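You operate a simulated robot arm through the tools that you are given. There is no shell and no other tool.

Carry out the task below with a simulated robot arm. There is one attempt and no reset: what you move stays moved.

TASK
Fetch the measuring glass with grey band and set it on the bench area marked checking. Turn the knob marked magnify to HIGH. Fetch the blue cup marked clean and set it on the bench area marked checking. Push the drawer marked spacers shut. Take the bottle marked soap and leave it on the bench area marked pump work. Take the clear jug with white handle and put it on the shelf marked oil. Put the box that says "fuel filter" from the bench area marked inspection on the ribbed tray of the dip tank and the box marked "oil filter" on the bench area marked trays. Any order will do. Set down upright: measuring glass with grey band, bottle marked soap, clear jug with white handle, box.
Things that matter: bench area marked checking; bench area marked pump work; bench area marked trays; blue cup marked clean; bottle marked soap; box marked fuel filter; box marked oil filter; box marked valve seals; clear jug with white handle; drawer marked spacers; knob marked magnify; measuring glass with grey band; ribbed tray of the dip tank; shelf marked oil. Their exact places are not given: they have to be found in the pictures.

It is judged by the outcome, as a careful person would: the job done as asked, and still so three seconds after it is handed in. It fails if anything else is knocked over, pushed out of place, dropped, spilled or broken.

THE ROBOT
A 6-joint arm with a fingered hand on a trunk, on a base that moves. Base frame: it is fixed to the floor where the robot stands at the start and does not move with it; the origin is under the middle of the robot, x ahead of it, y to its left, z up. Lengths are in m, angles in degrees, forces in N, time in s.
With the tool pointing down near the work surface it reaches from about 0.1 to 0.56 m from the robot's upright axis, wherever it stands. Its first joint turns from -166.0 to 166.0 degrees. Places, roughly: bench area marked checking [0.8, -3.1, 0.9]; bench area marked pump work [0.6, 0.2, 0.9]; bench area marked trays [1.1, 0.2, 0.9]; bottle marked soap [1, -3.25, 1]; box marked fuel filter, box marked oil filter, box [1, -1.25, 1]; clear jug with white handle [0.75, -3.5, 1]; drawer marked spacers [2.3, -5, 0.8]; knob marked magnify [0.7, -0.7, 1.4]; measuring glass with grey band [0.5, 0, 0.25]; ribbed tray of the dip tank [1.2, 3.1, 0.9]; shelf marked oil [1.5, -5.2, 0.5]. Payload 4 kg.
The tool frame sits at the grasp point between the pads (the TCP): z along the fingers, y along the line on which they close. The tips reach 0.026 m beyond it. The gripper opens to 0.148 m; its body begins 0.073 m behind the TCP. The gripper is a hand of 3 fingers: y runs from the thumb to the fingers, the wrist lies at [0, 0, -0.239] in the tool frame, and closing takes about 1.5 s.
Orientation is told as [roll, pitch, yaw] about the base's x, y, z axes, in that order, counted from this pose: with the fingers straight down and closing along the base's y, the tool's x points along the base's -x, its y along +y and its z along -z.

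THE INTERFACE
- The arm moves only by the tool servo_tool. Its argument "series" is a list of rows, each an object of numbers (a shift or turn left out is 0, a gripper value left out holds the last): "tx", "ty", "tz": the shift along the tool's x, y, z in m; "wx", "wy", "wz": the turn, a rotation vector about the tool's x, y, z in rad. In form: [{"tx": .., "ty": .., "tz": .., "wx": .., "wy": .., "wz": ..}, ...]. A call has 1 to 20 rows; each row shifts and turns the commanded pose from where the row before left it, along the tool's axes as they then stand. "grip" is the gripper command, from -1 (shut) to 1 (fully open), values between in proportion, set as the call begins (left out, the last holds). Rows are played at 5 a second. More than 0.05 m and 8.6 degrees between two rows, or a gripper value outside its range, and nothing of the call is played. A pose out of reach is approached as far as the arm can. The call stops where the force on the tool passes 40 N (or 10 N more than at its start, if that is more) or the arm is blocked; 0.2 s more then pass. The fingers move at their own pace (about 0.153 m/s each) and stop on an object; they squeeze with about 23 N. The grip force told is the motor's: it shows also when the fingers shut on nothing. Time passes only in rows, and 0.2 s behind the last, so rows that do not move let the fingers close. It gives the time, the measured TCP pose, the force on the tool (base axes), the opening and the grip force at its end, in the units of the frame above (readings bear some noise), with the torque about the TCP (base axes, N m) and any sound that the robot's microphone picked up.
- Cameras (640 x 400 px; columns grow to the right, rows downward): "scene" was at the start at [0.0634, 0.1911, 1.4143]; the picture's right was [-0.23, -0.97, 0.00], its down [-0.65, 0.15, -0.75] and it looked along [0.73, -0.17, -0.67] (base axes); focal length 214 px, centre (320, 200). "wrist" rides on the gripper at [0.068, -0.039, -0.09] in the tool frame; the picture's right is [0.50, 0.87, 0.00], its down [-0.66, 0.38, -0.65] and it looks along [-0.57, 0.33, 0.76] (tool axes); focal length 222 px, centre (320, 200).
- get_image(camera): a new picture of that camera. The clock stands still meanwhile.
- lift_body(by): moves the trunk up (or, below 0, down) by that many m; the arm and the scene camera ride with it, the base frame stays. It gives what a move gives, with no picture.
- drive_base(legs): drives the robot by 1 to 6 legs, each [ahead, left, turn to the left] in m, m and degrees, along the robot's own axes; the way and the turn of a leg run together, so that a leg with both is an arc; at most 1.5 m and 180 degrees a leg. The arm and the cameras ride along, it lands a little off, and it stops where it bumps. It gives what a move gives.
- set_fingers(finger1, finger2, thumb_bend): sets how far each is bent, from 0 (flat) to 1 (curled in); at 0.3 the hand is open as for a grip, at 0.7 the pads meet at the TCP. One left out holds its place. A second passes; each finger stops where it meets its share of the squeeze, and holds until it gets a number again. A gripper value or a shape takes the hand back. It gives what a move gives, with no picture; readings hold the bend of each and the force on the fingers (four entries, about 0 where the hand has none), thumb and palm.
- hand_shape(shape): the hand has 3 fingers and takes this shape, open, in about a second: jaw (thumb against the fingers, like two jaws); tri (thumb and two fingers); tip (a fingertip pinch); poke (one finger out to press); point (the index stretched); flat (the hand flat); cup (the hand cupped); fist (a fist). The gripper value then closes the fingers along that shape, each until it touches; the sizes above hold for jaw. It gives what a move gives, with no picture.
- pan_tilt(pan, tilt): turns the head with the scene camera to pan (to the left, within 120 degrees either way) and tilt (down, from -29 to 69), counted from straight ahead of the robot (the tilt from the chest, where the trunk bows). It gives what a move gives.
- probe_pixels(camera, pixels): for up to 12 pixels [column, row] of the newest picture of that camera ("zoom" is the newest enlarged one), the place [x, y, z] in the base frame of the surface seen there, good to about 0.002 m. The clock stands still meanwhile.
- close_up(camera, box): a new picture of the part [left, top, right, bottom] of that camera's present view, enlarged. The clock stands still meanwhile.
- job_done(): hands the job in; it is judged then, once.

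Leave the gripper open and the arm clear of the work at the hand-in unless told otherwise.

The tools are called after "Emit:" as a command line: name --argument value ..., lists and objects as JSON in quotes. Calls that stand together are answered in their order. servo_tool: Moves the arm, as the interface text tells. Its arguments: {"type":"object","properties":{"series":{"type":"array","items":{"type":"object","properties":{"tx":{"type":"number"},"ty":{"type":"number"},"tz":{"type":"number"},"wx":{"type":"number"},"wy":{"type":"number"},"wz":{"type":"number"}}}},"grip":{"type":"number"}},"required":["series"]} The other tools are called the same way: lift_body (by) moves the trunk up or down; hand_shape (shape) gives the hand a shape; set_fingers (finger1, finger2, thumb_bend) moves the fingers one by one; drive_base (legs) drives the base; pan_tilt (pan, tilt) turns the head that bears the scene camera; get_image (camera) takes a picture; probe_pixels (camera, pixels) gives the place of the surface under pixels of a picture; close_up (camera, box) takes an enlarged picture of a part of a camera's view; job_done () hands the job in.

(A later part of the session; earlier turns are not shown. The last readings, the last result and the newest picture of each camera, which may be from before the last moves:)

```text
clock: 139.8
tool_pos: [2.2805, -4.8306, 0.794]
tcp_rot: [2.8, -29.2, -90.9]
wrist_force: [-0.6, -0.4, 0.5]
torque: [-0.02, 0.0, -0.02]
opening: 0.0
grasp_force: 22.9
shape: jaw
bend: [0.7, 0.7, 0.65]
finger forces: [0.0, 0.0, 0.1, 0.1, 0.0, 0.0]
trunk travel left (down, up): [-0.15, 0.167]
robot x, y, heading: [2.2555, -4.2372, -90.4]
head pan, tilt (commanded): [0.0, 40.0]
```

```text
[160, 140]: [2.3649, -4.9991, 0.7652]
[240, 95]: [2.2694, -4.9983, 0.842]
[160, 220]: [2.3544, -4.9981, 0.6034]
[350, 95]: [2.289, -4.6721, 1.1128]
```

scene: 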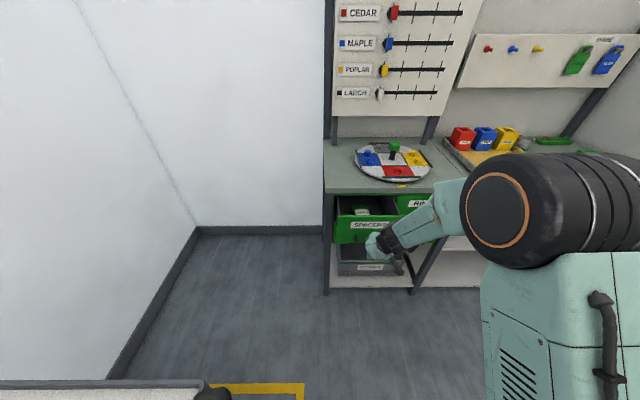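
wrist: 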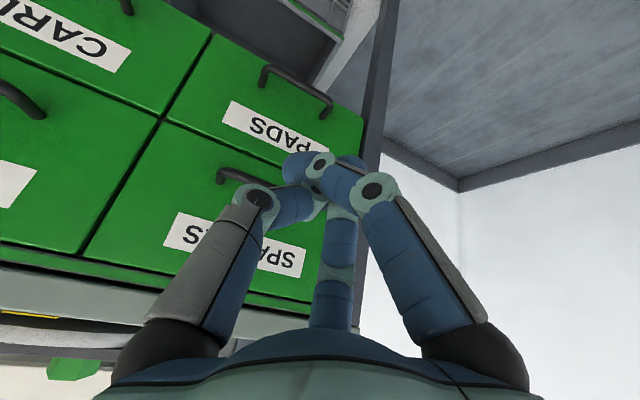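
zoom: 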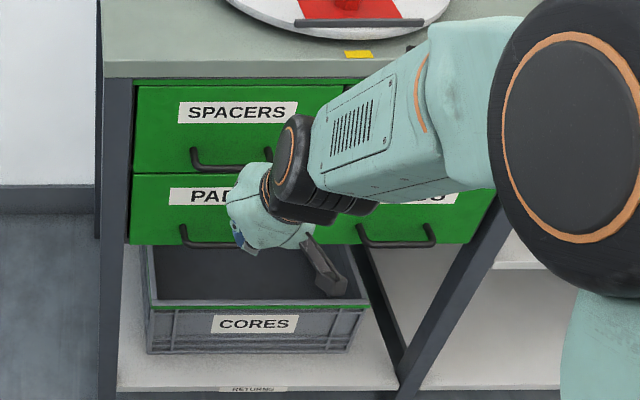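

The drawer is flush at y≈-4.9985, shut. I raise the hand, open it, and strafe right 0.7 m to look at the oil shelf.

Emit:
servo_tool --series '[{"tx": -0.0203, "tz": -0.0363}, {"tx": -0.0203, "tz": -0.0363}, {"tx": -0.0203, "tz": -0.0363}, {"tx": -0.0203, "tz": -0.0363}, {"tx": -0.0203, "tz": -0.0363}, {"tx": -0.0203, "tz": -0.0363}, {}]' --grip 1

Emit:
drive_base --legs '[[0.05, -0.65, 0]]'

Emit:
pan_tilt --pan 0 --tilt 50

Emit:
get_image --camera "scene"

```text
clock: 141.4
tool_pos: [2.2695, -4.8304, 1.0438]
tcp_rot: [3.0, -29.2, -90.8]
wrist_force: [0.0, 0.3, -0.2]
torque: [0.01, 0.0, 0.02]
opening: 0.1477
grasp_force: 0.1
shape: jaw
bend: [0.3, 0.3, 0.3]
finger forces: [0.0, 0.0, 0.0, 0.0, 0.1, 0.1]
trunk travel left (down, up): [-0.15, 0.167]
robot x, y, heading: [2.2568, -4.2389, -90.5]
head pan, tilt (commanded): [0.0, 40.0]
```

```text
clock: 147.5
tool_pos: [1.6251, -4.8766, 1.0445]
tcp_rot: [2.8, -29.2, -90.9]
wrist_force: [0.2, -0.7, 0.3]
torque: [0.01, -0.03, 0.0]
opening: 0.1479
grasp_force: 0.0
shape: jaw
bend: [0.3, 0.3, 0.3]
finger forces: [0.1, 0.1, 0.0, 0.0, 0.0, 0.1]
trunk travel left (down, up): [-0.15, 0.167]
robot x, y, heading: [1.6094, -4.2841, -90.3]
head pan, tilt (commanded): [0.0, 40.0]
```

```text
clock: 148.2
tool_pos: [1.6251, -4.8769, 1.0436]
tcp_rot: [2.9, -29.2, -90.9]
wrist_force: [0.1, -0.1, 0.3]
torque: [0.0, -0.03, -0.01]
opening: 0.1476
grasp_force: 0.0
shape: jaw
bend: [0.3, 0.3, 0.3]
finger forces: [0.0, 0.0, 0.0, 0.0, 0.0, 0.0]
trunk travel left (down, up): [-0.15, 0.167]
robot x, y, heading: [1.6127, -4.2881, -90.3]
head pan, tilt (commanded): [0.0, 50.0]
```

```text
taken
```

scene: 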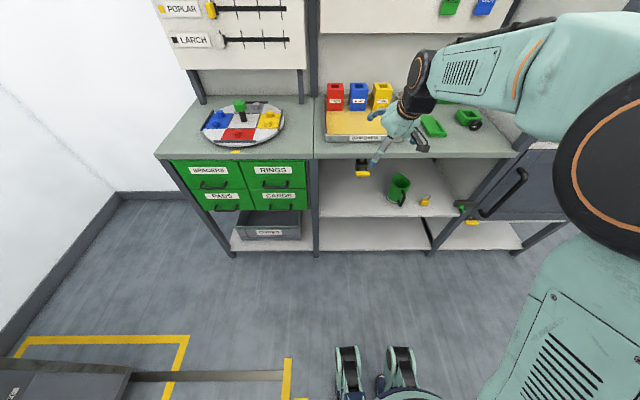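

Emit:
close_up --camera "scene" --box '[300, 140, 480, 260]'

Emit:
probe_pixels --camera "scene" --pixels '[[318, 205], [335, 213], [360, 214], [412, 214], [396, 175], [405, 205], [388, 195], [425, 200], [362, 172], [345, 190], [330, 200], [365, 155]]'

```text
3.33 times, centred on (390, 200) of scene
```

zoom: 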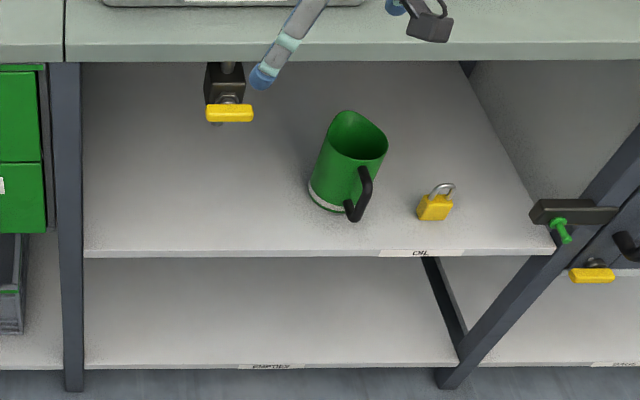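

```text
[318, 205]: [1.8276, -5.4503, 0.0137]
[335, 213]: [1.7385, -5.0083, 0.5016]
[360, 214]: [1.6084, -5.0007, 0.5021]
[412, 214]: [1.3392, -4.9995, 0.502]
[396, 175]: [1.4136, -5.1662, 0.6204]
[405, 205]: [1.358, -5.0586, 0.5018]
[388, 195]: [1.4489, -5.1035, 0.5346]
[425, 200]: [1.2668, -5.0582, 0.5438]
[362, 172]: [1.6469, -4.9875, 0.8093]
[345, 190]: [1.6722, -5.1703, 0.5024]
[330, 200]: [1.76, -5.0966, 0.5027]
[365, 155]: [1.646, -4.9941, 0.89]
```

The OIL label is on this shelf's front edge; free room is at x≈1.70–1.78 (left of the yellow latch at x≈1.65 under the counter). I fold the arm in and set the hand for the jug: yaw -60° relative to the robot with 30° forward tilt, so the handle falls between fingers.

Emit:
servo_tool --series '[{"tx": 0.0437, "tz": -0.0243}, {"tx": 0.0437, "tz": -0.0243}, {"tx": 0.0437, "tz": -0.0243}, {"tx": 0.0437, "tz": -0.0243}, {"wy": 0.127}, {"wy": 0.127}, {"wy": 0.127}, {"wy": 0.127}, {"wz": 0.131}, {"wz": 0.131}, {"wz": 0.131}, {"wz": 0.131}, {"wz": 0.131}, {"wz": 0.131}, {"wz": 0.131}, {"wz": 0.131}, {"wx": -0.1134, "wy": -0.0655}, {"wx": -0.1134, "wy": -0.0655}, {"wx": -0.1134, "wy": -0.0655}, {"wx": -0.1134, "wy": -0.0655}]'

Emit:
close_up --camera "scene" --box '[330, 140, 400, 184]'

```text
clock: 152.4
tool_pos: [1.6232, -4.6755, 1.0439]
tcp_rot: [28.0, -12.3, -153.1]
wrist_force: [-0.7, -0.6, -0.1]
torque: [0.0, 0.0, 0.02]
opening: 0.148
grasp_force: 0.2
shape: jaw
bend: [0.3, 0.3, 0.3]
finger forces: [0.1, 0.0, 0.1, 0.0, 0.0, 0.1]
trunk travel left (down, up): [-0.15, 0.167]
robot x, y, heading: [1.6132, -4.2811, -90.5]
head pan, tilt (commanded): [0.0, 50.0]
```

```text
9.09 times, centred on (365, 162) of scene
```

zoom: 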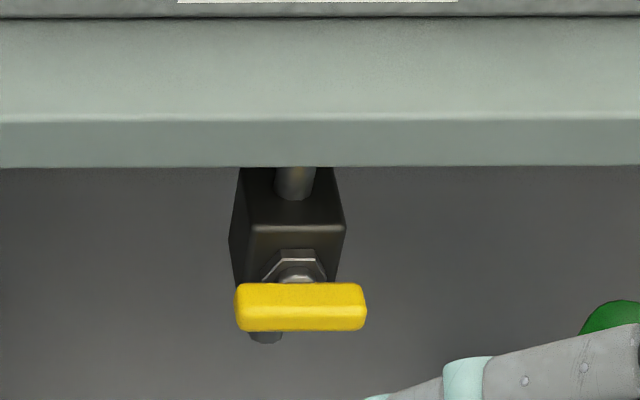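

Emit:
probe_pixels --camera "zoom" --pixels '[[240, 305], [362, 305], [300, 325], [300, 240], [300, 155], [300, 125], [235, 250], [340, 250]]'

```text
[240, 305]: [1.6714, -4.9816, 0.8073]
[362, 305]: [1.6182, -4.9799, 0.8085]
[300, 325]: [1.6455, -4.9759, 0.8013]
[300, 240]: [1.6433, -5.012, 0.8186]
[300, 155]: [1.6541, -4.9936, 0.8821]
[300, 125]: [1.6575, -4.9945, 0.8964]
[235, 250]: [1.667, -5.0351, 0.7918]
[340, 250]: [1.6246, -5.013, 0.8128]
```

Tap occupies x 1.618–1.672; I will place the jug at x≈1.74. Now I turn around to face the bench end and strafe left to line up with the jug.

Emit:
drive_base --legs '[[0, 0, 180], [0, 0.87, 0.5]]'

Emit:
pan_tilt --pan 0 --tilt 45

Emit:
get_image --camera "scene"

```text
clock: 167.8
tool_pos: [0.7139, -3.9285, 1.0428]
tcp_rot: [28.0, -12.2, 29.8]
wrist_force: [0.0, -0.5, -0.5]
torque: [0.01, -0.03, -0.02]
opening: 0.1477
grasp_force: 0.1
shape: jaw
bend: [0.3, 0.3, 0.3]
finger forces: [0.1, 0.1, 0.0, 0.1, 0.0, 0.0]
trunk travel left (down, up): [-0.15, 0.167]
robot x, y, heading: [0.7458, -4.3213, 92.8]
head pan, tilt (commanded): [0.0, 50.0]
```

```text
clock: 168.5
tool_pos: [0.7151, -3.9302, 1.0435]
tcp_rot: [27.9, -12.2, 29.9]
wrist_force: [-0.2, 0.9, -0.1]
torque: [-0.01, 0.01, 0.0]
opening: 0.148
grasp_force: 0.0
shape: jaw
bend: [0.3, 0.3, 0.3]
finger forces: [0.0, 0.0, 0.0, 0.1, 0.0, 0.0]
trunk travel left (down, up): [-0.15, 0.167]
robot x, y, heading: [0.7478, -4.3206, 92.6]
head pan, tilt (commanded): [0.0, 45.0]
```

```text
taken
```

scene: 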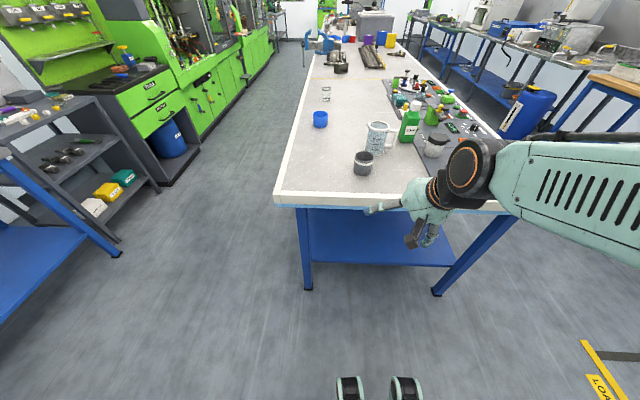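

I raise the trunk 0.1 m to clear the pots, then drive forward 0.34 m to the bench end.

Emit:
lift_body --by 0.1

Emit:
drive_base --legs '[[0.33, 0, -2.6]]'

Emit:
get_image --camera "scene"

Emit:
get_image --camera "wrist"

```text
clock: 169.8
tool_pos: [0.7142, -3.9299, 1.144]
tcp_rot: [28.0, -12.1, 29.9]
wrist_force: [1.1, 0.4, 0.0]
torque: [0.02, 0.03, -0.02]
opening: 0.1477
grasp_force: 0.1
shape: jaw
bend: [0.3, 0.3, 0.3]
finger forces: [0.1, 0.1, 0.1, 0.0, 0.0, 0.0]
trunk travel left (down, up): [-0.25, 0.067]
robot x, y, heading: [0.7449, -4.3205, 92.8]
head pan, tilt (commanded): [0.0, 45.0]
```

```text
clock: 172.0
tool_pos: [0.726, -3.5924, 1.1443]
tcp_rot: [27.8, -12.2, 27.0]
wrist_force: [0.6, -0.6, -0.4]
torque: [-0.04, 0.01, -0.03]
opening: 0.148
grasp_force: 0.0
shape: jaw
bend: [0.3, 0.3, 0.3]
finger forces: [0.0, 0.1, 0.1, 0.0, 0.1, 0.0]
trunk travel left (down, up): [-0.25, 0.067]
robot x, y, heading: [0.7428, -3.9855, 89.9]
head pan, tilt (commanded): [0.0, 45.0]
```

```text
taken
```

scene: 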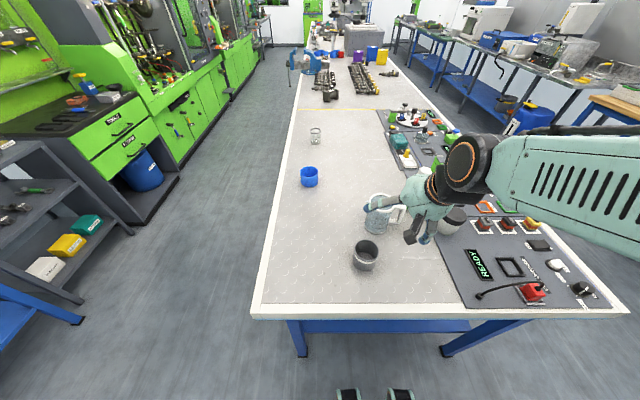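

```text
taken
```

wrist: 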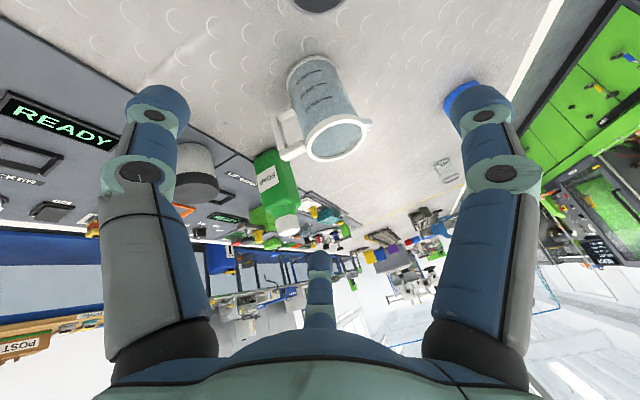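

The wrist view shows the jug rim at (335,138), handle at (287,135) and SOAP bottle behind. I zoom and probe the jug.

Emit:
close_up --camera "wrist" --box '[230, 40, 390, 250]'

Emit:
probe_pixels --camera "wrist" --pixels '[[310, 140], [308, 152], [335, 159], [360, 145], [365, 125], [340, 118], [322, 124], [278, 125], [280, 140], [292, 155], [295, 115], [318, 95]]'

```text
1.90 times, centred on (310, 145) of wrist
```

zoom: 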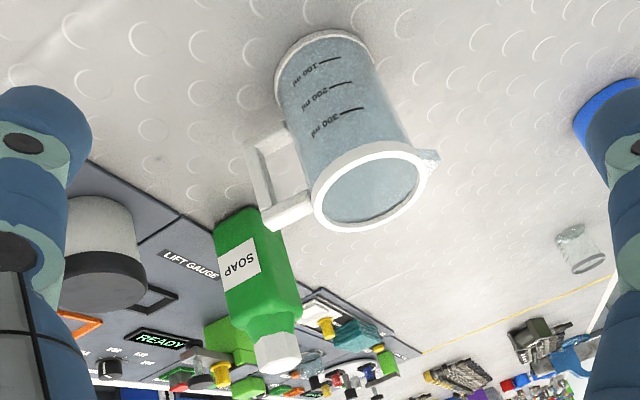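

```text
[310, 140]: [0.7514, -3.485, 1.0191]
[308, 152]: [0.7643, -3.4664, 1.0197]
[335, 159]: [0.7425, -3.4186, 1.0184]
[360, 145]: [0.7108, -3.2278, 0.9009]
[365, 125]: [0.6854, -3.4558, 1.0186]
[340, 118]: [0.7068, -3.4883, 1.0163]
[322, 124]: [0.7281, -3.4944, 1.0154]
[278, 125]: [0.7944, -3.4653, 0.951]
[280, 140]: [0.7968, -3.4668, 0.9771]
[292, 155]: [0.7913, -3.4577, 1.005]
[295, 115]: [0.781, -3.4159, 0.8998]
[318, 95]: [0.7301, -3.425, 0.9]
```

Jug: centre about (0.726, -3.455), radius 0.04, rim z 1.019, handle towards +x. I move to the start of the approach line.

Emit:
servo_tool --series '[{"tx": -0.0081, "ty": 0.0076, "tz": 0.0332}, {"tx": -0.0081, "ty": 0.0076, "tz": 0.0332}, {"tx": -0.0081, "ty": 0.0076, "tz": 0.0332}, {}]'

Emit:
get_image --camera "wrist"

```text
clock: 173.0
tool_pos: [0.732, -3.5151, 1.0731]
tcp_rot: [27.9, -12.3, 27.0]
wrist_force: [0.0, 0.2, -0.2]
torque: [0.03, 0.0, 0.0]
opening: 0.1482
grasp_force: 0.1
shape: jaw
bend: [0.3, 0.3, 0.3]
finger forces: [0.0, 0.0, 0.0, 0.0, 0.0, 0.1]
trunk travel left (down, up): [-0.25, 0.067]
robot x, y, heading: [0.7373, -3.9897, 90.0]
head pan, tilt (commanded): [0.0, 45.0]
```

```text
taken
```

wrist: 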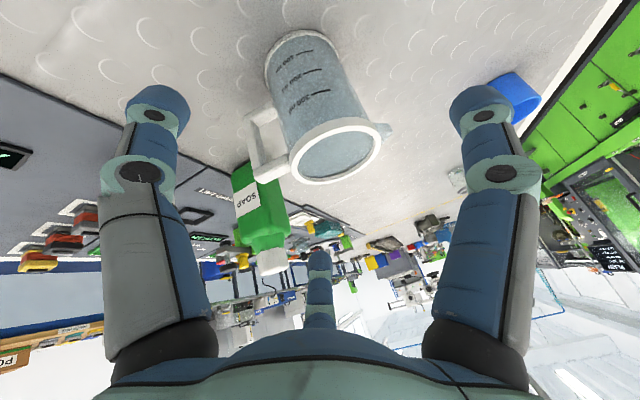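

On line, the pot and soap bottle are clear. I advance 0.085 m along the tool axis and check.

Emit:
servo_tool --series '[{"tz": 0.03}, {"tz": 0.03}, {"tz": 0.025}, {}]'

Emit:
get_image --camera "wrist"

Emit:
get_image --camera "scene"

```text
clock: 174.0
tool_pos: [0.7283, -3.4744, 0.9979]
tcp_rot: [27.8, -12.2, 27.0]
wrist_force: [-0.4, -0.2, 0.2]
torque: [0.03, 0.05, 0.0]
opening: 0.148
grasp_force: 0.0
shape: jaw
bend: [0.3, 0.3, 0.3]
finger forces: [0.1, 0.0, 0.0, 0.0, 0.1, 0.0]
trunk travel left (down, up): [-0.25, 0.067]
robot x, y, heading: [0.7371, -3.9915, 89.9]
head pan, tilt (commanded): [0.0, 45.0]
```

```text
taken
```

wrist: 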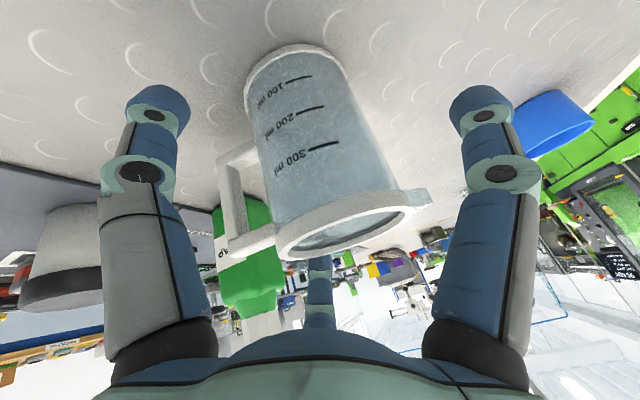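

```text
taken
```

scene: 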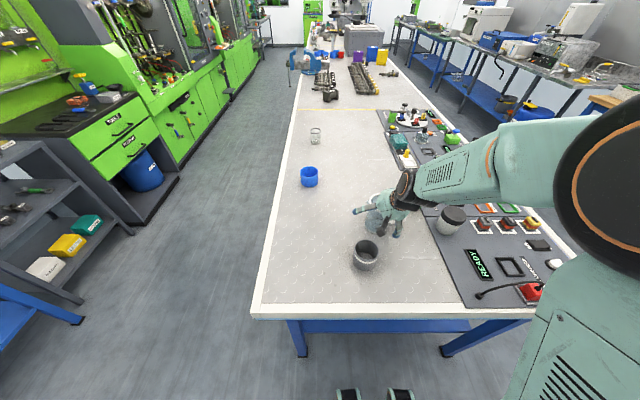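

Jug is between the fingers, handle in the gap. I advance the last 0.03 m and close.

Emit:
servo_tool --series '[{"tz": 0.016}, {"tz": 0.015}, {}]'

Emit:
servo_tool --series '[{}, {}, {}, {}, {}, {}, {}, {}]' --grip -1

Emit:
get_image --camera "wrist"

```text
clock: 174.8
tool_pos: [0.7256, -3.4599, 0.972]
tcp_rot: [27.9, -12.2, 27.0]
wrist_force: [0.1, 0.4, -0.1]
torque: [-0.01, 0.04, 0.01]
opening: 0.1478
grasp_force: 0.0
shape: jaw
bend: [0.3, 0.3, 0.3]
finger forces: [0.1, 0.0, 0.0, 0.1, 0.0, 0.0]
trunk travel left (down, up): [-0.25, 0.067]
robot x, y, heading: [0.7386, -3.9852, 89.9]
head pan, tilt (commanded): [0.0, 45.0]
```

```text
clock: 176.6
tool_pos: [0.7257, -3.4595, 0.9731]
tcp_rot: [27.9, -12.1, 27.0]
wrist_force: [1.0, -2.8, 3.8]
torque: [-0.31, 0.03, 0.11]
opening: 0.0864
grasp_force: 23.1
shape: jaw
bend: [0.35, 0.32, 0.7]
finger forces: [20.6, 20.7, 0.0, 0.0, 20.2, 0.0]
trunk travel left (down, up): [-0.25, 0.067]
robot x, y, heading: [0.7386, -3.9844, 89.8]
head pan, tilt (commanded): [0.0, 45.0]
```

```text
taken
```

wrist: 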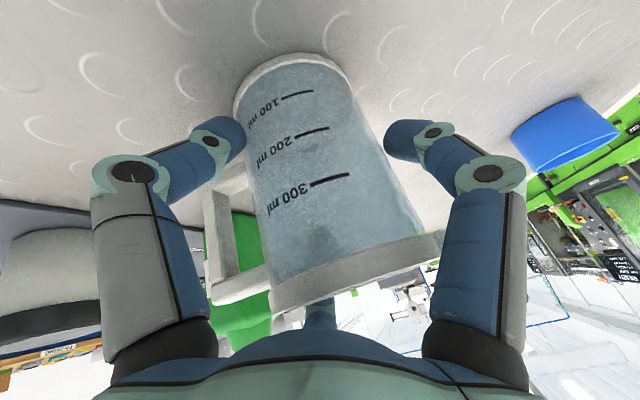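

All three fingers press about 20 N on the jug. I lift it 0.03 m straight up and check that it hangs upright.

Emit:
servo_tool --series '[{"tx": -0.0021, "ty": 0.0046, "tz": -0.0086}, {"tx": -0.0021, "ty": 0.0046, "tz": -0.0086}, {"tx": -0.0021, "ty": 0.0046, "tz": -0.0086}, {}]'

Emit:
get_image --camera "wrist"

Emit:
close_up --camera "scene" --box '[320, 150, 440, 260]'

```text
clock: 177.6
tool_pos: [0.7268, -3.4579, 1.004]
tcp_rot: [27.8, -12.2, 27.0]
wrist_force: [-0.3, 0.9, -1.2]
torque: [0.01, 0.01, -0.02]
opening: 0.0859
grasp_force: 23.1
shape: jaw
bend: [0.35, 0.32, 0.7]
finger forces: [20.1, 20.2, 0.0, 0.1, 18.2, 0.0]
trunk travel left (down, up): [-0.25, 0.067]
robot x, y, heading: [0.7403, -3.9818, 89.8]
head pan, tilt (commanded): [0.0, 45.0]
```

```text
taken
```

wrist: 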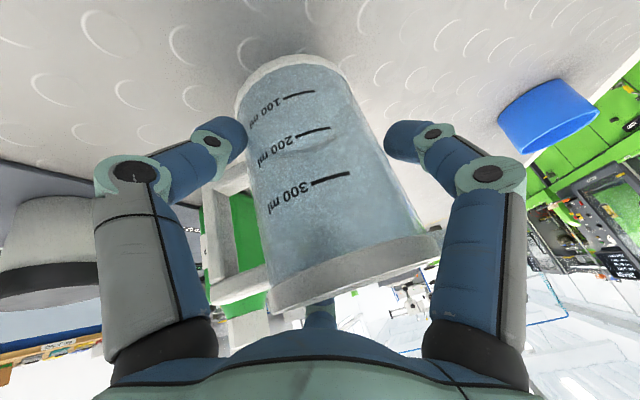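

```text
3.64 times, centred on (380, 205) of scene
```

zoom: 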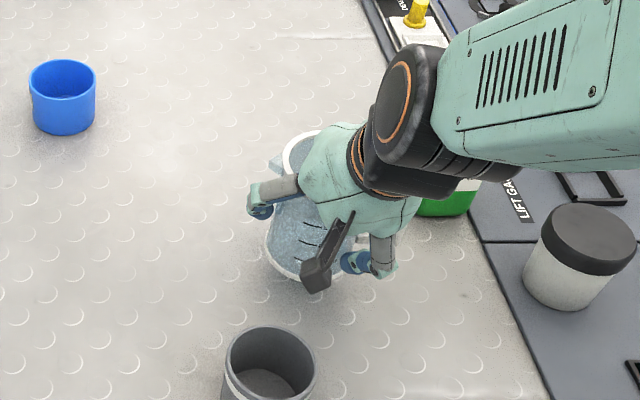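

The jug came up with the hand and weighs little. I raise it another 0.1 m and drive back 0.33 m.

Emit:
servo_tool --series '[{"tx": -0.0053, "ty": 0.0114, "tz": -0.0216}, {"tx": -0.0053, "ty": 0.0114, "tz": -0.0216}, {"tx": -0.0053, "ty": 0.0114, "tz": -0.0216}, {"tx": -0.0053, "ty": 0.0114, "tz": -0.0216}, {}]'

Emit:
drive_base --legs '[[-0.33, 0, 0]]'

Emit:
get_image --camera "wrist"

```text
clock: 178.8
tool_pos: [0.7261, -3.4582, 1.1025]
tcp_rot: [27.8, -12.2, 26.9]
wrist_force: [-0.7, 0.1, -1.2]
torque: [-0.02, 0.01, -0.02]
opening: 0.0859
grasp_force: 22.9
shape: jaw
bend: [0.35, 0.32, 0.7]
finger forces: [20.2, 20.2, 0.1, 0.0, 18.0, 0.1]
trunk travel left (down, up): [-0.25, 0.067]
robot x, y, heading: [0.7404, -3.9845, 89.7]
head pan, tilt (commanded): [0.0, 45.0]
```

```text
clock: 181.0
tool_pos: [0.7269, -3.7874, 1.1038]
tcp_rot: [27.8, -12.1, 26.8]
wrist_force: [0.2, -0.4, -1.1]
torque: [0.0, 0.01, 0.01]
opening: 0.0858
grasp_force: 23.3
shape: jaw
bend: [0.35, 0.32, 0.7]
finger forces: [20.2, 20.1, 0.0, 0.1, 18.1, 0.0]
trunk travel left (down, up): [-0.25, 0.067]
robot x, y, heading: [0.739, -4.3173, 89.8]
head pan, tilt (commanded): [0.0, 45.0]
```

```text
taken
```

wrist: 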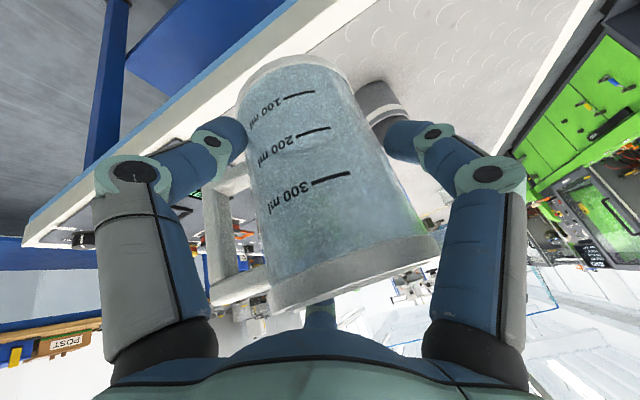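

I bring the jug nearer to the trunk, strafe right 1.0 m and turn to face the rack.

Emit:
servo_tool --series '[{"tx": 0.0167, "ty": -0.0279, "tz": -0.0188}, {"tx": 0.0167, "ty": -0.0279, "tz": -0.0188}, {"tx": 0.0167, "ty": -0.0279, "tz": -0.0188}, {"tx": 0.0167, "ty": -0.0279, "tz": -0.0188}, {}]'

Emit:
drive_base --legs '[[0, -1.0, 0], [0, 0, -179.8]]'

Emit:
pan_tilt --pan 0 --tilt 50

Emit:
get_image --camera "scene"

```text
clock: 182.2
tool_pos: [0.7265, -3.9367, 1.1047]
tcp_rot: [27.7, -12.2, 27.0]
wrist_force: [-1.0, -0.1, -1.4]
torque: [0.0, 0.04, -0.02]
opening: 0.0855
grasp_force: 23.1
shape: jaw
bend: [0.35, 0.32, 0.7]
finger forces: [20.2, 20.0, 0.1, 0.1, 18.0, 0.1]
trunk travel left (down, up): [-0.25, 0.067]
robot x, y, heading: [0.7391, -4.314, 89.6]
head pan, tilt (commanded): [0.0, 45.0]
```

```text
clock: 198.7
tool_pos: [1.7291, -4.6898, 1.1043]
tcp_rot: [27.8, -12.2, -155.2]
wrist_force: [0.8, 0.8, 0.1]
torque: [0.02, -0.03, 0.0]
opening: 0.0848
grasp_force: 23.0
shape: jaw
bend: [0.35, 0.32, 0.7]
finger forces: [20.1, 19.5, 0.0, 0.0, 17.7, 0.0]
trunk travel left (down, up): [-0.25, 0.067]
robot x, y, heading: [1.7331, -4.3134, -92.5]
head pan, tilt (commanded): [0.0, 45.0]
```

```text
clock: 199.4
tool_pos: [1.7297, -4.6897, 1.1037]
tcp_rot: [27.8, -12.2, -155.2]
wrist_force: [0.2, -0.2, -1.7]
torque: [-0.03, -0.05, 0.01]
opening: 0.0849
grasp_force: 23.6
shape: jaw
bend: [0.35, 0.32, 0.7]
finger forces: [20.0, 19.5, 0.1, 0.1, 17.5, 0.0]
trunk travel left (down, up): [-0.25, 0.067]
robot x, y, heading: [1.7322, -4.3125, -92.5]
head pan, tilt (commanded): [0.0, 50.0]
```

```text
taken
```

scene: 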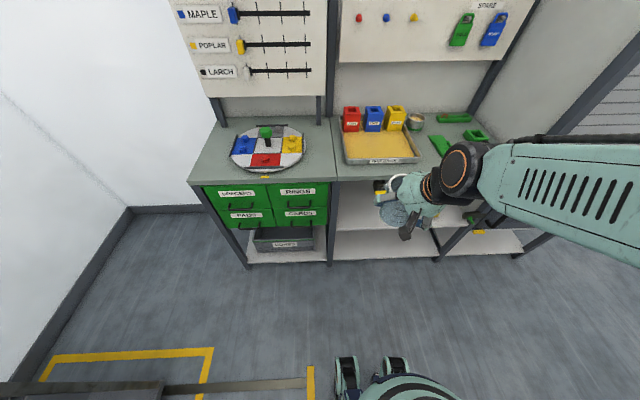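

Heading is off by 2.5°. I back up 0.16 m while correcting the heading, then lower the trunk fully.

Emit:
drive_base --legs '[[-0.16, 0, 2.5]]'

Emit:
lift_body --by -0.25

Emit:
servo_tool --series '[{"tx": -0.006, "ty": 0.0072, "tz": 0.0379}, {"tx": -0.006, "ty": 0.0072, "tz": 0.0379}, {"tx": -0.006, "ty": 0.0072, "tz": 0.0379}, {"tx": -0.006, "ty": 0.0072, "tz": 0.0379}, {"tx": -0.006, "ty": 0.0072, "tz": 0.0379}, {"tx": -0.006, "ty": 0.0072, "tz": 0.0379}, {"tx": -0.006, "ty": 0.0072, "tz": 0.0379}, {"tx": -0.006, "ty": 0.0072, "tz": 0.0379}, {"tx": -0.006, "ty": 0.0072, "tz": 0.0379}, {}]'

Emit:
get_image --camera "scene"

Emit:
get_image --camera "wrist"

```text
clock: 200.8
tool_pos: [1.7481, -4.5296, 1.1042]
tcp_rot: [27.8, -12.3, -152.8]
wrist_force: [-1.1, 0.6, -0.5]
torque: [-0.03, -0.03, 0.0]
opening: 0.0848
grasp_force: 23.1
shape: jaw
bend: [0.35, 0.32, 0.7]
finger forces: [20.0, 19.6, 0.0, 0.1, 17.6, 0.0]
trunk travel left (down, up): [-0.25, 0.067]
robot x, y, heading: [1.7348, -4.1495, -89.9]
head pan, tilt (commanded): [0.0, 50.0]
```

```text
clock: 203.4
tool_pos: [1.7491, -4.5314, 0.8529]
tcp_rot: [27.9, -12.3, -152.8]
wrist_force: [0.0, 0.2, -1.1]
torque: [0.0, -0.01, 0.0]
opening: 0.0848
grasp_force: 23.3
shape: jaw
bend: [0.35, 0.32, 0.7]
finger forces: [19.8, 19.6, 0.0, 0.0, 17.7, 0.1]
trunk travel left (down, up): [0.0, 0.317]
robot x, y, heading: [1.733, -4.1512, -90.1]
head pan, tilt (commanded): [0.0, 50.0]
```

```text
clock: 205.6
tool_pos: [1.7477, -4.7722, 0.5992]
tcp_rot: [27.8, -12.2, -152.8]
wrist_force: [-0.4, 0.1, -2.2]
torque: [0.02, -0.03, 0.01]
opening: 0.0844
grasp_force: 22.8
shape: jaw
bend: [0.35, 0.32, 0.7]
finger forces: [19.9, 20.0, 0.0, 0.0, 17.6, 0.1]
trunk travel left (down, up): [0.0, 0.317]
robot x, y, heading: [1.7334, -4.152, -90.0]
head pan, tilt (commanded): [0.0, 50.0]
```

```text
taken
```

scene: 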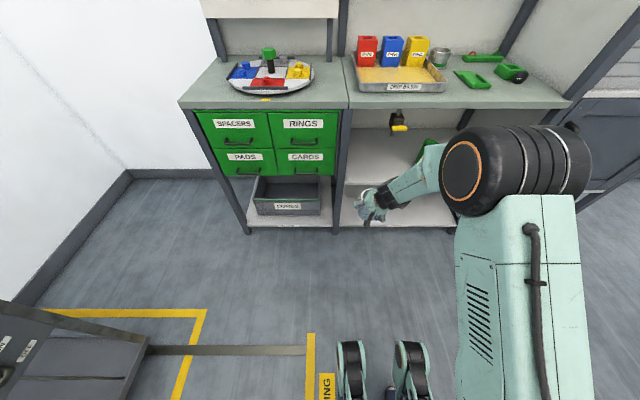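

```text
taken
```

wrist: 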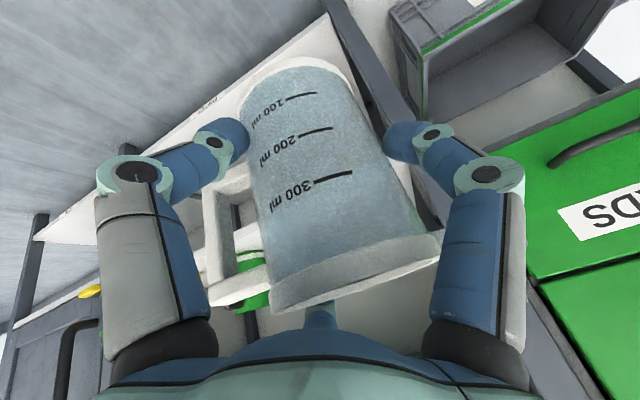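

I check the left post and the tap positions again from this view before inserting.

Emit:
close_up --camera "scene" --box '[320, 95, 460, 235]'

Emit:
probe_pixels --camera "scene" --pixels '[[336, 195], [345, 150], [341, 150], [349, 150], [352, 170], [346, 187], [400, 128], [404, 128], [350, 187], [355, 165]]'

```text
2.86 times, centred on (390, 165) of scene
```

zoom: 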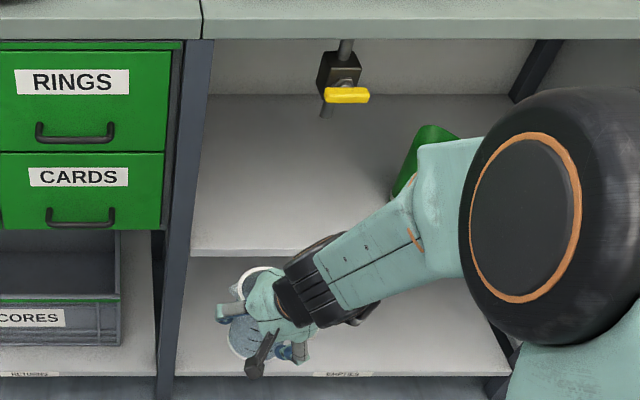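

```text
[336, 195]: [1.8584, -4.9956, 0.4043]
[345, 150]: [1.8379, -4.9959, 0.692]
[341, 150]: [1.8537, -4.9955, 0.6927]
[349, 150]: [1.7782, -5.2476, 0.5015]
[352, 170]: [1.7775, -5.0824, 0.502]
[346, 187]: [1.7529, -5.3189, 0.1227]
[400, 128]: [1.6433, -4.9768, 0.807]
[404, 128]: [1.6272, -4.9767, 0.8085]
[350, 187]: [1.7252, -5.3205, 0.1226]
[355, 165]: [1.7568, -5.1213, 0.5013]
```

The post's right edge is x≈1.83, tap's left edge x≈1.672. I shift the hand 0.016 m to the right (to x≈1.732) and drive forward 0.2 m.

Emit:
servo_tool --series '[{"tx": -0.0139, "ty": -0.0078, "tz": -0.0007}, {}]'

Emit:
drive_base --legs '[[0.19, 0, 0]]'

Emit:
get_image --camera "scene"

Emit:
get_image --camera "wrist"

```text
clock: 206.2
tool_pos: [1.7332, -4.7724, 0.599]
tcp_rot: [27.7, -12.3, -152.7]
wrist_force: [-0.1, 0.5, -0.8]
torque: [-0.02, -0.03, 0.0]
opening: 0.0842
grasp_force: 22.7
shape: jaw
bend: [0.35, 0.32, 0.7]
finger forces: [20.0, 20.0, 0.1, 0.0, 17.7, 0.1]
trunk travel left (down, up): [0.0, 0.317]
robot x, y, heading: [1.7365, -4.1539, -90.0]
head pan, tilt (commanded): [0.0, 50.0]
```

```text
clock: 207.7
tool_pos: [1.7358, -4.9622, 0.5993]
tcp_rot: [27.7, -12.1, -152.7]
wrist_force: [-0.9, 0.6, -1.3]
torque: [0.0, 0.0, -0.01]
opening: 0.0844
grasp_force: 23.0
shape: jaw
bend: [0.35, 0.33, 0.7]
finger forces: [20.1, 20.0, 0.0, 0.0, 17.7, 0.1]
trunk travel left (down, up): [0.0, 0.317]
robot x, y, heading: [1.7339, -4.3434, -89.6]
head pan, tilt (commanded): [0.0, 50.0]
```

```text
taken
```

scene: 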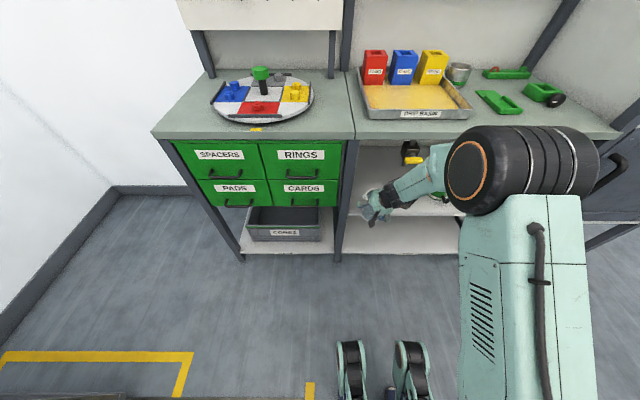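

```text
taken
```

wrist: 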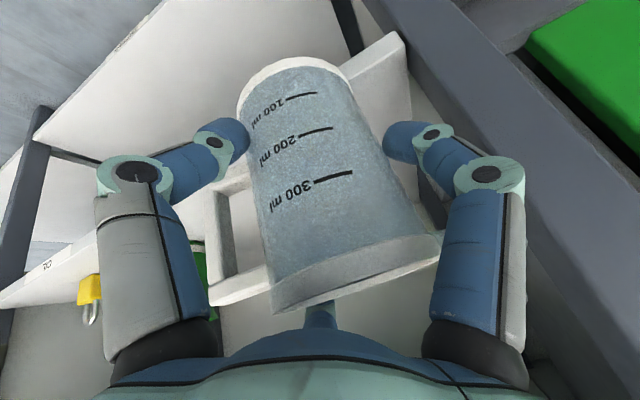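

Clearance is fine on both sides. I drive 0.095 m further to bring the jug over the shelf.

Emit:
drive_base --legs '[[0.095, 0, -0.4]]'

Emit:
get_image --camera "wrist"

Emit:
close_up --camera "scene" --box '[320, 110, 480, 250]'

```text
clock: 208.9
tool_pos: [1.7321, -5.0559, 0.5989]
tcp_rot: [27.9, -12.2, -153.0]
wrist_force: [0.7, 0.8, -1.1]
torque: [0.0, 0.02, 0.02]
opening: 0.0841
grasp_force: 22.8
shape: jaw
bend: [0.35, 0.33, 0.7]
finger forces: [19.9, 20.0, 0.0, 0.0, 17.7, 0.1]
trunk travel left (down, up): [0.0, 0.317]
robot x, y, heading: [1.7374, -4.4359, -90.3]
head pan, tilt (commanded): [0.0, 50.0]
```

```text
taken
```

wrist: 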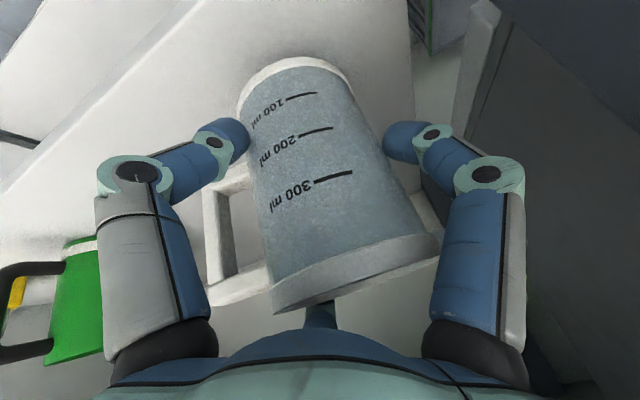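

```text
2.86 times, centred on (400, 180) of scene
```

zoom: 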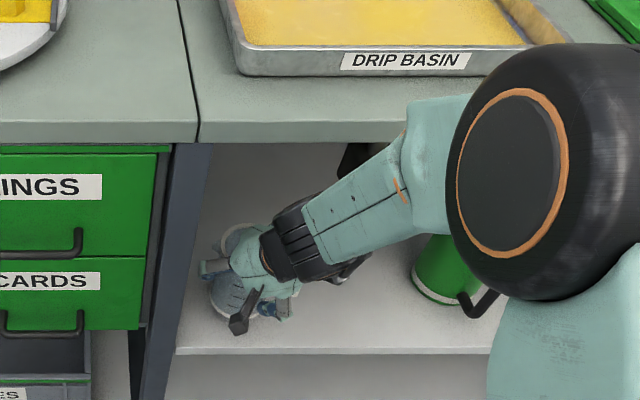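

Jug is over the shelf. In the wrist view the shelf's left edge seems near column 412; I probe it to be sure the jug will stand fully on the shelf.

Emit:
probe_pixels --camera "wrist" --pixels '[[408, 20], [400, 50], [411, 80], [405, 110], [412, 150], [420, 185], [440, 30], [230, 90], [200, 100], [300, 30], [370, 60], [435, 200]]'

```text
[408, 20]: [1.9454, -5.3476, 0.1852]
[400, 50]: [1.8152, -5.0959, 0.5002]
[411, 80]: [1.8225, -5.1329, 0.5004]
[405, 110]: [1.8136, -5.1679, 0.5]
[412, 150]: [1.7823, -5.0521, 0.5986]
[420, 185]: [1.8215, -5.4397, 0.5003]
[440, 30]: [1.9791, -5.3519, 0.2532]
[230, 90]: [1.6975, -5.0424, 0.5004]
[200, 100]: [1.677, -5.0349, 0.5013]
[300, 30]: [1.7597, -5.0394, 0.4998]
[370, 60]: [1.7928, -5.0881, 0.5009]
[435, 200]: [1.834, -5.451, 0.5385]
```

The shelf reaches x≈1.825, so the jug will stand fully on it. I lower 0.02 m, then in small steps until contact.

Emit:
servo_tool --series '[{"tx": 0.0021, "ty": -0.0046, "tz": 0.0086}, {"tx": 0.0021, "ty": -0.0046, "tz": 0.0086}, {}]'

Emit:
servo_tool --series '[{"tx": 0.0004, "ty": -0.0009, "tz": 0.0017}, {"tx": 0.0004, "ty": -0.0009, "tz": 0.0017}, {}]'

```text
clock: 209.7
tool_pos: [1.7306, -5.055, 0.5797]
tcp_rot: [27.8, -12.2, -153.0]
wrist_force: [-0.6, 0.2, -0.8]
torque: [0.04, 0.0, -0.02]
opening: 0.0842
grasp_force: 22.8
shape: jaw
bend: [0.35, 0.33, 0.7]
finger forces: [20.0, 20.0, 0.0, 0.0, 17.7, 0.0]
trunk travel left (down, up): [0.0, 0.317]
robot x, y, heading: [1.7367, -4.4342, -90.1]
head pan, tilt (commanded): [0.0, 50.0]
```

```text
clock: 210.5
tool_pos: [1.7309, -5.0545, 0.5757]
tcp_rot: [27.9, -12.2, -153.0]
wrist_force: [0.0, -0.1, -0.9]
torque: [-0.01, -0.03, 0.02]
opening: 0.0842
grasp_force: 22.8
shape: jaw
bend: [0.35, 0.33, 0.7]
finger forces: [20.0, 20.0, 0.0, 0.0, 17.8, 0.1]
trunk travel left (down, up): [0.0, 0.317]
robot x, y, heading: [1.7323, -4.436, -90.1]
head pan, tilt (commanded): [0.0, 50.0]
```

Emit:
servo_tool --series '[{"tx": 0.0003, "ty": -0.0007, "tz": 0.0013}, {"tx": 0.0003, "ty": -0.0007, "tz": 0.0013}, {}]'

```text
clock: 211.3
tool_pos: [1.7311, -5.0544, 0.5738]
tcp_rot: [27.9, -12.2, -153.0]
wrist_force: [-0.6, -0.5, 4.2]
torque: [0.14, -0.04, 0.01]
opening: 0.084
grasp_force: 23.0
shape: jaw
bend: [0.35, 0.32, 0.7]
finger forces: [20.5, 21.6, 0.1, 0.0, 18.7, 0.0]
trunk travel left (down, up): [0.0, 0.317]
robot x, y, heading: [1.7344, -4.4353, -90.4]
head pan, tilt (commanded): [0.0, 50.0]
```

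Contact at 0.5738 with 4 N. I open the hand fully (the post is still clear) and look.

Emit:
servo_tool --series '[{}, {}, {}, {}, {}]' --grip 1

Emit:
get_image --camera "wrist"

```text
clock: 212.5
tool_pos: [1.7319, -5.0543, 0.5725]
tcp_rot: [27.9, -12.2, -153.0]
wrist_force: [-0.3, -0.3, 0.0]
torque: [-0.01, 0.03, 0.01]
opening: 0.1478
grasp_force: 0.0
shape: jaw
bend: [0.3, 0.3, 0.3]
finger forces: [0.1, 0.0, 0.1, 0.1, 0.1, 0.0]
trunk travel left (down, up): [0.0, 0.317]
robot x, y, heading: [1.7333, -4.4372, -90.3]
head pan, tilt (commanded): [0.0, 50.0]
```

```text
taken
```

wrist: 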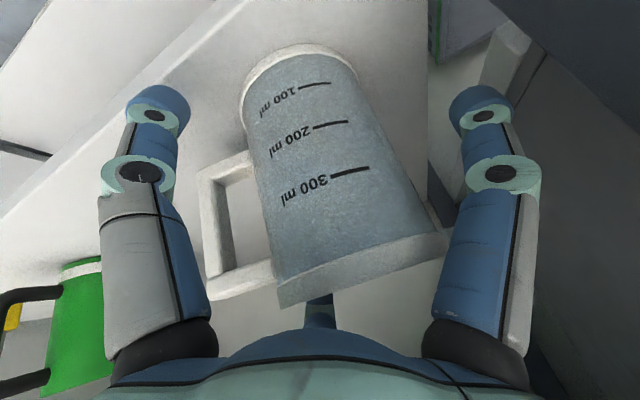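

The jug stands upright on the OIL shelf. I withdraw along the tool axis, then back off.

Emit:
servo_tool --series '[{"tz": -0.02}, {"tz": -0.03}, {"tz": -0.03}, {"tz": -0.03}, {"tz": -0.03}, {}]'

Emit:
get_image --camera "wrist"

```text
clock: 213.9
tool_pos: [1.7244, -4.9849, 0.6924]
tcp_rot: [27.8, -12.2, -152.9]
wrist_force: [0.1, 0.2, -0.2]
torque: [0.02, -0.04, 0.03]
opening: 0.1479
grasp_force: 0.1
shape: jaw
bend: [0.3, 0.3, 0.3]
finger forces: [0.1, 0.0, 0.1, 0.0, 0.0, 0.0]
trunk travel left (down, up): [0.0, 0.317]
robot x, y, heading: [1.7336, -4.4351, -90.2]
head pan, tilt (commanded): [0.0, 50.0]
```

```text
taken
```

wrist: 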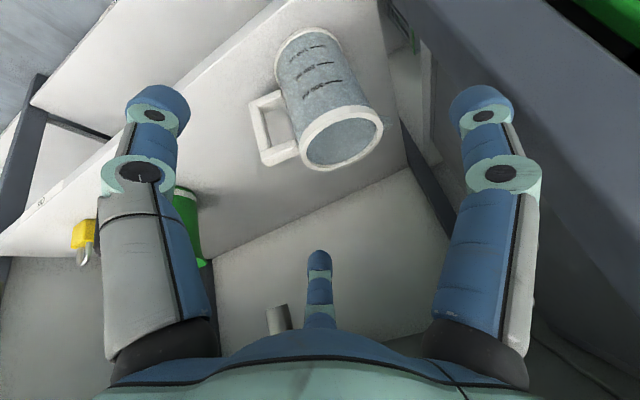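

The jug stands free on the shelf. I drive back 0.28 m, raise the trunk and check with the scene camera.

Emit:
drive_base --legs '[[-0.26, 0, 0]]'

Emit:
lift_body --by 0.25

Emit:
close_up --camera "scene" --box '[300, 80, 460, 220]'

```text
clock: 215.7
tool_pos: [1.7243, -4.7288, 0.6929]
tcp_rot: [27.8, -12.1, -153.2]
wrist_force: [0.1, 0.5, 0.0]
torque: [-0.01, 0.01, 0.01]
opening: 0.1478
grasp_force: 0.2
shape: jaw
bend: [0.3, 0.3, 0.3]
finger forces: [0.1, 0.0, 0.1, 0.0, 0.0, 0.0]
trunk travel left (down, up): [0.0, 0.317]
robot x, y, heading: [1.7375, -4.1784, -90.1]
head pan, tilt (commanded): [0.0, 50.0]
```

```text
clock: 218.3
tool_pos: [1.7251, -4.7287, 0.9421]
tcp_rot: [27.8, -12.2, -153.2]
wrist_force: [0.7, -0.3, 0.2]
torque: [-0.01, 0.0, -0.01]
opening: 0.1477
grasp_force: 0.1
shape: jaw
bend: [0.3, 0.3, 0.3]
finger forces: [0.0, 0.0, 0.0, 0.1, 0.0, 0.0]
trunk travel left (down, up): [-0.25, 0.067]
robot x, y, heading: [1.7399, -4.1821, -90.4]
head pan, tilt (commanded): [0.0, 50.0]
```

```text
2.86 times, centred on (380, 150) of scene
```

zoom: 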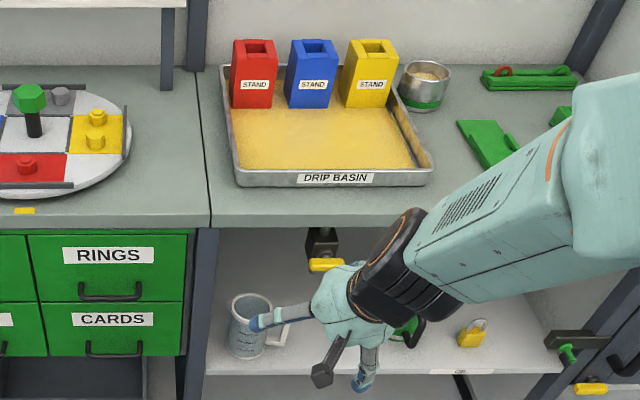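

The jug stands well. Now for the soap bottle: I bring the arm in and up, turn around to the bench end and strafe to x≈0.87.

Emit:
servo_tool --series '[{"tx": 0.005, "ty": -0.0062, "tz": -0.0292}, {"tx": 0.005, "ty": -0.0062, "tz": -0.0292}, {"tx": 0.005, "ty": -0.0062, "tz": -0.0292}, {"tx": 0.005, "ty": -0.0062, "tz": -0.0292}, {"tx": 0.005, "ty": -0.0062, "tz": -0.0292}, {"tx": 0.005, "ty": -0.0062, "tz": -0.0292}, {"tx": 0.005, "ty": -0.0062, "tz": -0.0292}, {}]'

Emit:
drive_base --legs '[[0, 0, 180], [0, 0.86, 0]]'

Emit:
pan_tilt --pan 0 --tilt 45

Emit:
get_image --camera "scene"

```text
clock: 220.1
tool_pos: [1.7248, -4.5801, 1.0911]
tcp_rot: [27.9, -12.2, -153.1]
wrist_force: [0.5, 0.3, 0.0]
torque: [0.0, 0.0, 0.03]
opening: 0.1479
grasp_force: 0.1
shape: jaw
bend: [0.3, 0.3, 0.3]
finger forces: [0.0, 0.1, 0.0, 0.0, 0.0, 0.0]
trunk travel left (down, up): [-0.25, 0.067]
robot x, y, heading: [1.7382, -4.1787, -90.1]
head pan, tilt (commanded): [0.0, 50.0]
```

```text
clock: 235.5
tool_pos: [0.8691, -3.7868, 1.0906]
tcp_rot: [27.8, -12.3, 27.5]
wrist_force: [0.4, 0.9, 0.1]
torque: [-0.01, -0.02, 0.0]
opening: 0.148
grasp_force: 0.1
shape: jaw
bend: [0.3, 0.3, 0.3]
finger forces: [0.0, 0.0, 0.0, 0.0, 0.0, 0.0]
trunk travel left (down, up): [-0.25, 0.067]
robot x, y, heading: [0.8605, -4.1872, 90.3]
head pan, tilt (commanded): [0.0, 50.0]
```

```text
clock: 236.2
tool_pos: [0.8692, -3.7876, 1.0918]
tcp_rot: [27.8, -12.1, 27.5]
wrist_force: [0.8, -0.5, -0.9]
torque: [0.02, -0.01, -0.01]
opening: 0.1481
grasp_force: 0.0
shape: jaw
bend: [0.3, 0.3, 0.3]
finger forces: [0.0, 0.0, 0.0, 0.1, 0.0, 0.0]
trunk travel left (down, up): [-0.25, 0.067]
robot x, y, heading: [0.8638, -4.1877, 90.2]
head pan, tilt (commanded): [0.0, 45.0]
```

```text
taken
```

scene: 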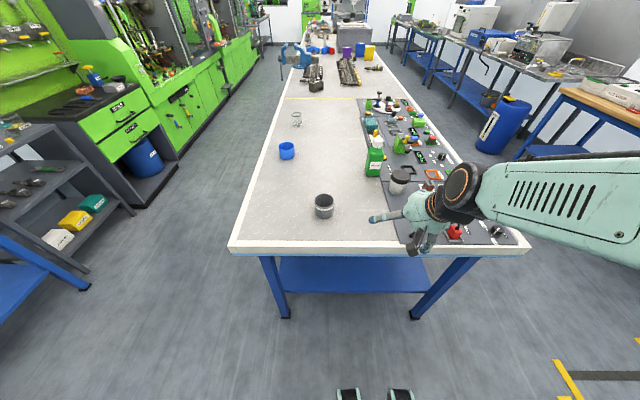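

Soap bottle at (375,155). I zoom in with both cameras and probe the bottle's outline.

Emit:
close_up --camera "scene" --box '[340, 110, 430, 200]'

Emit:
get_image --camera "wrist"

```text
4.44 times, centred on (385, 155) of scene
```

zoom: 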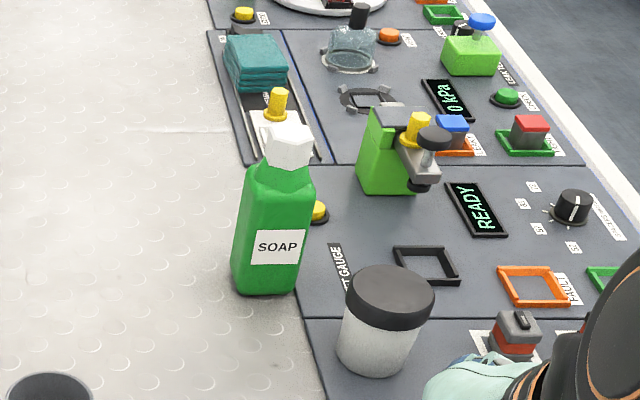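

```text
taken
```

wrist: 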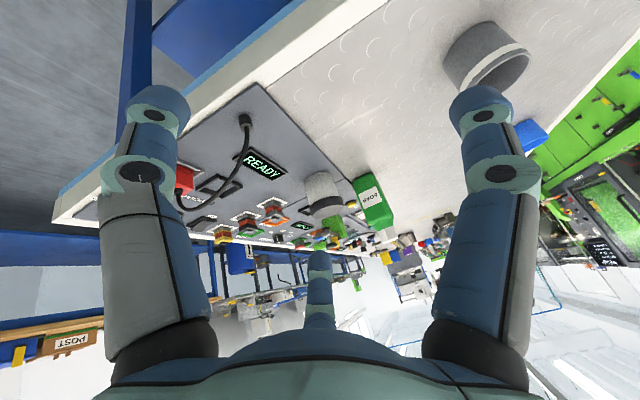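

Emit:
probe_pixels --camera "zoom" --pixels '[[290, 133], [272, 150], [308, 150], [290, 165], [248, 180], [310, 190], [235, 280], [298, 285], [275, 240], [390, 280], [265, 170], [320, 212]]'

```text
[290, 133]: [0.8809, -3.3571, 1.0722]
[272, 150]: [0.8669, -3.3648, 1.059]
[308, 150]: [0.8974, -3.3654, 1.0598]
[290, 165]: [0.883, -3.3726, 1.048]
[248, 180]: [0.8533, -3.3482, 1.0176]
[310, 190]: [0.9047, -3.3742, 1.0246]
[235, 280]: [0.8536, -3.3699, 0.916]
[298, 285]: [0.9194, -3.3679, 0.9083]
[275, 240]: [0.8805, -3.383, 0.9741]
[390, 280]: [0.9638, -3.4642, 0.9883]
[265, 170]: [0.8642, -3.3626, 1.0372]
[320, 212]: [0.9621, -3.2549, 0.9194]
```

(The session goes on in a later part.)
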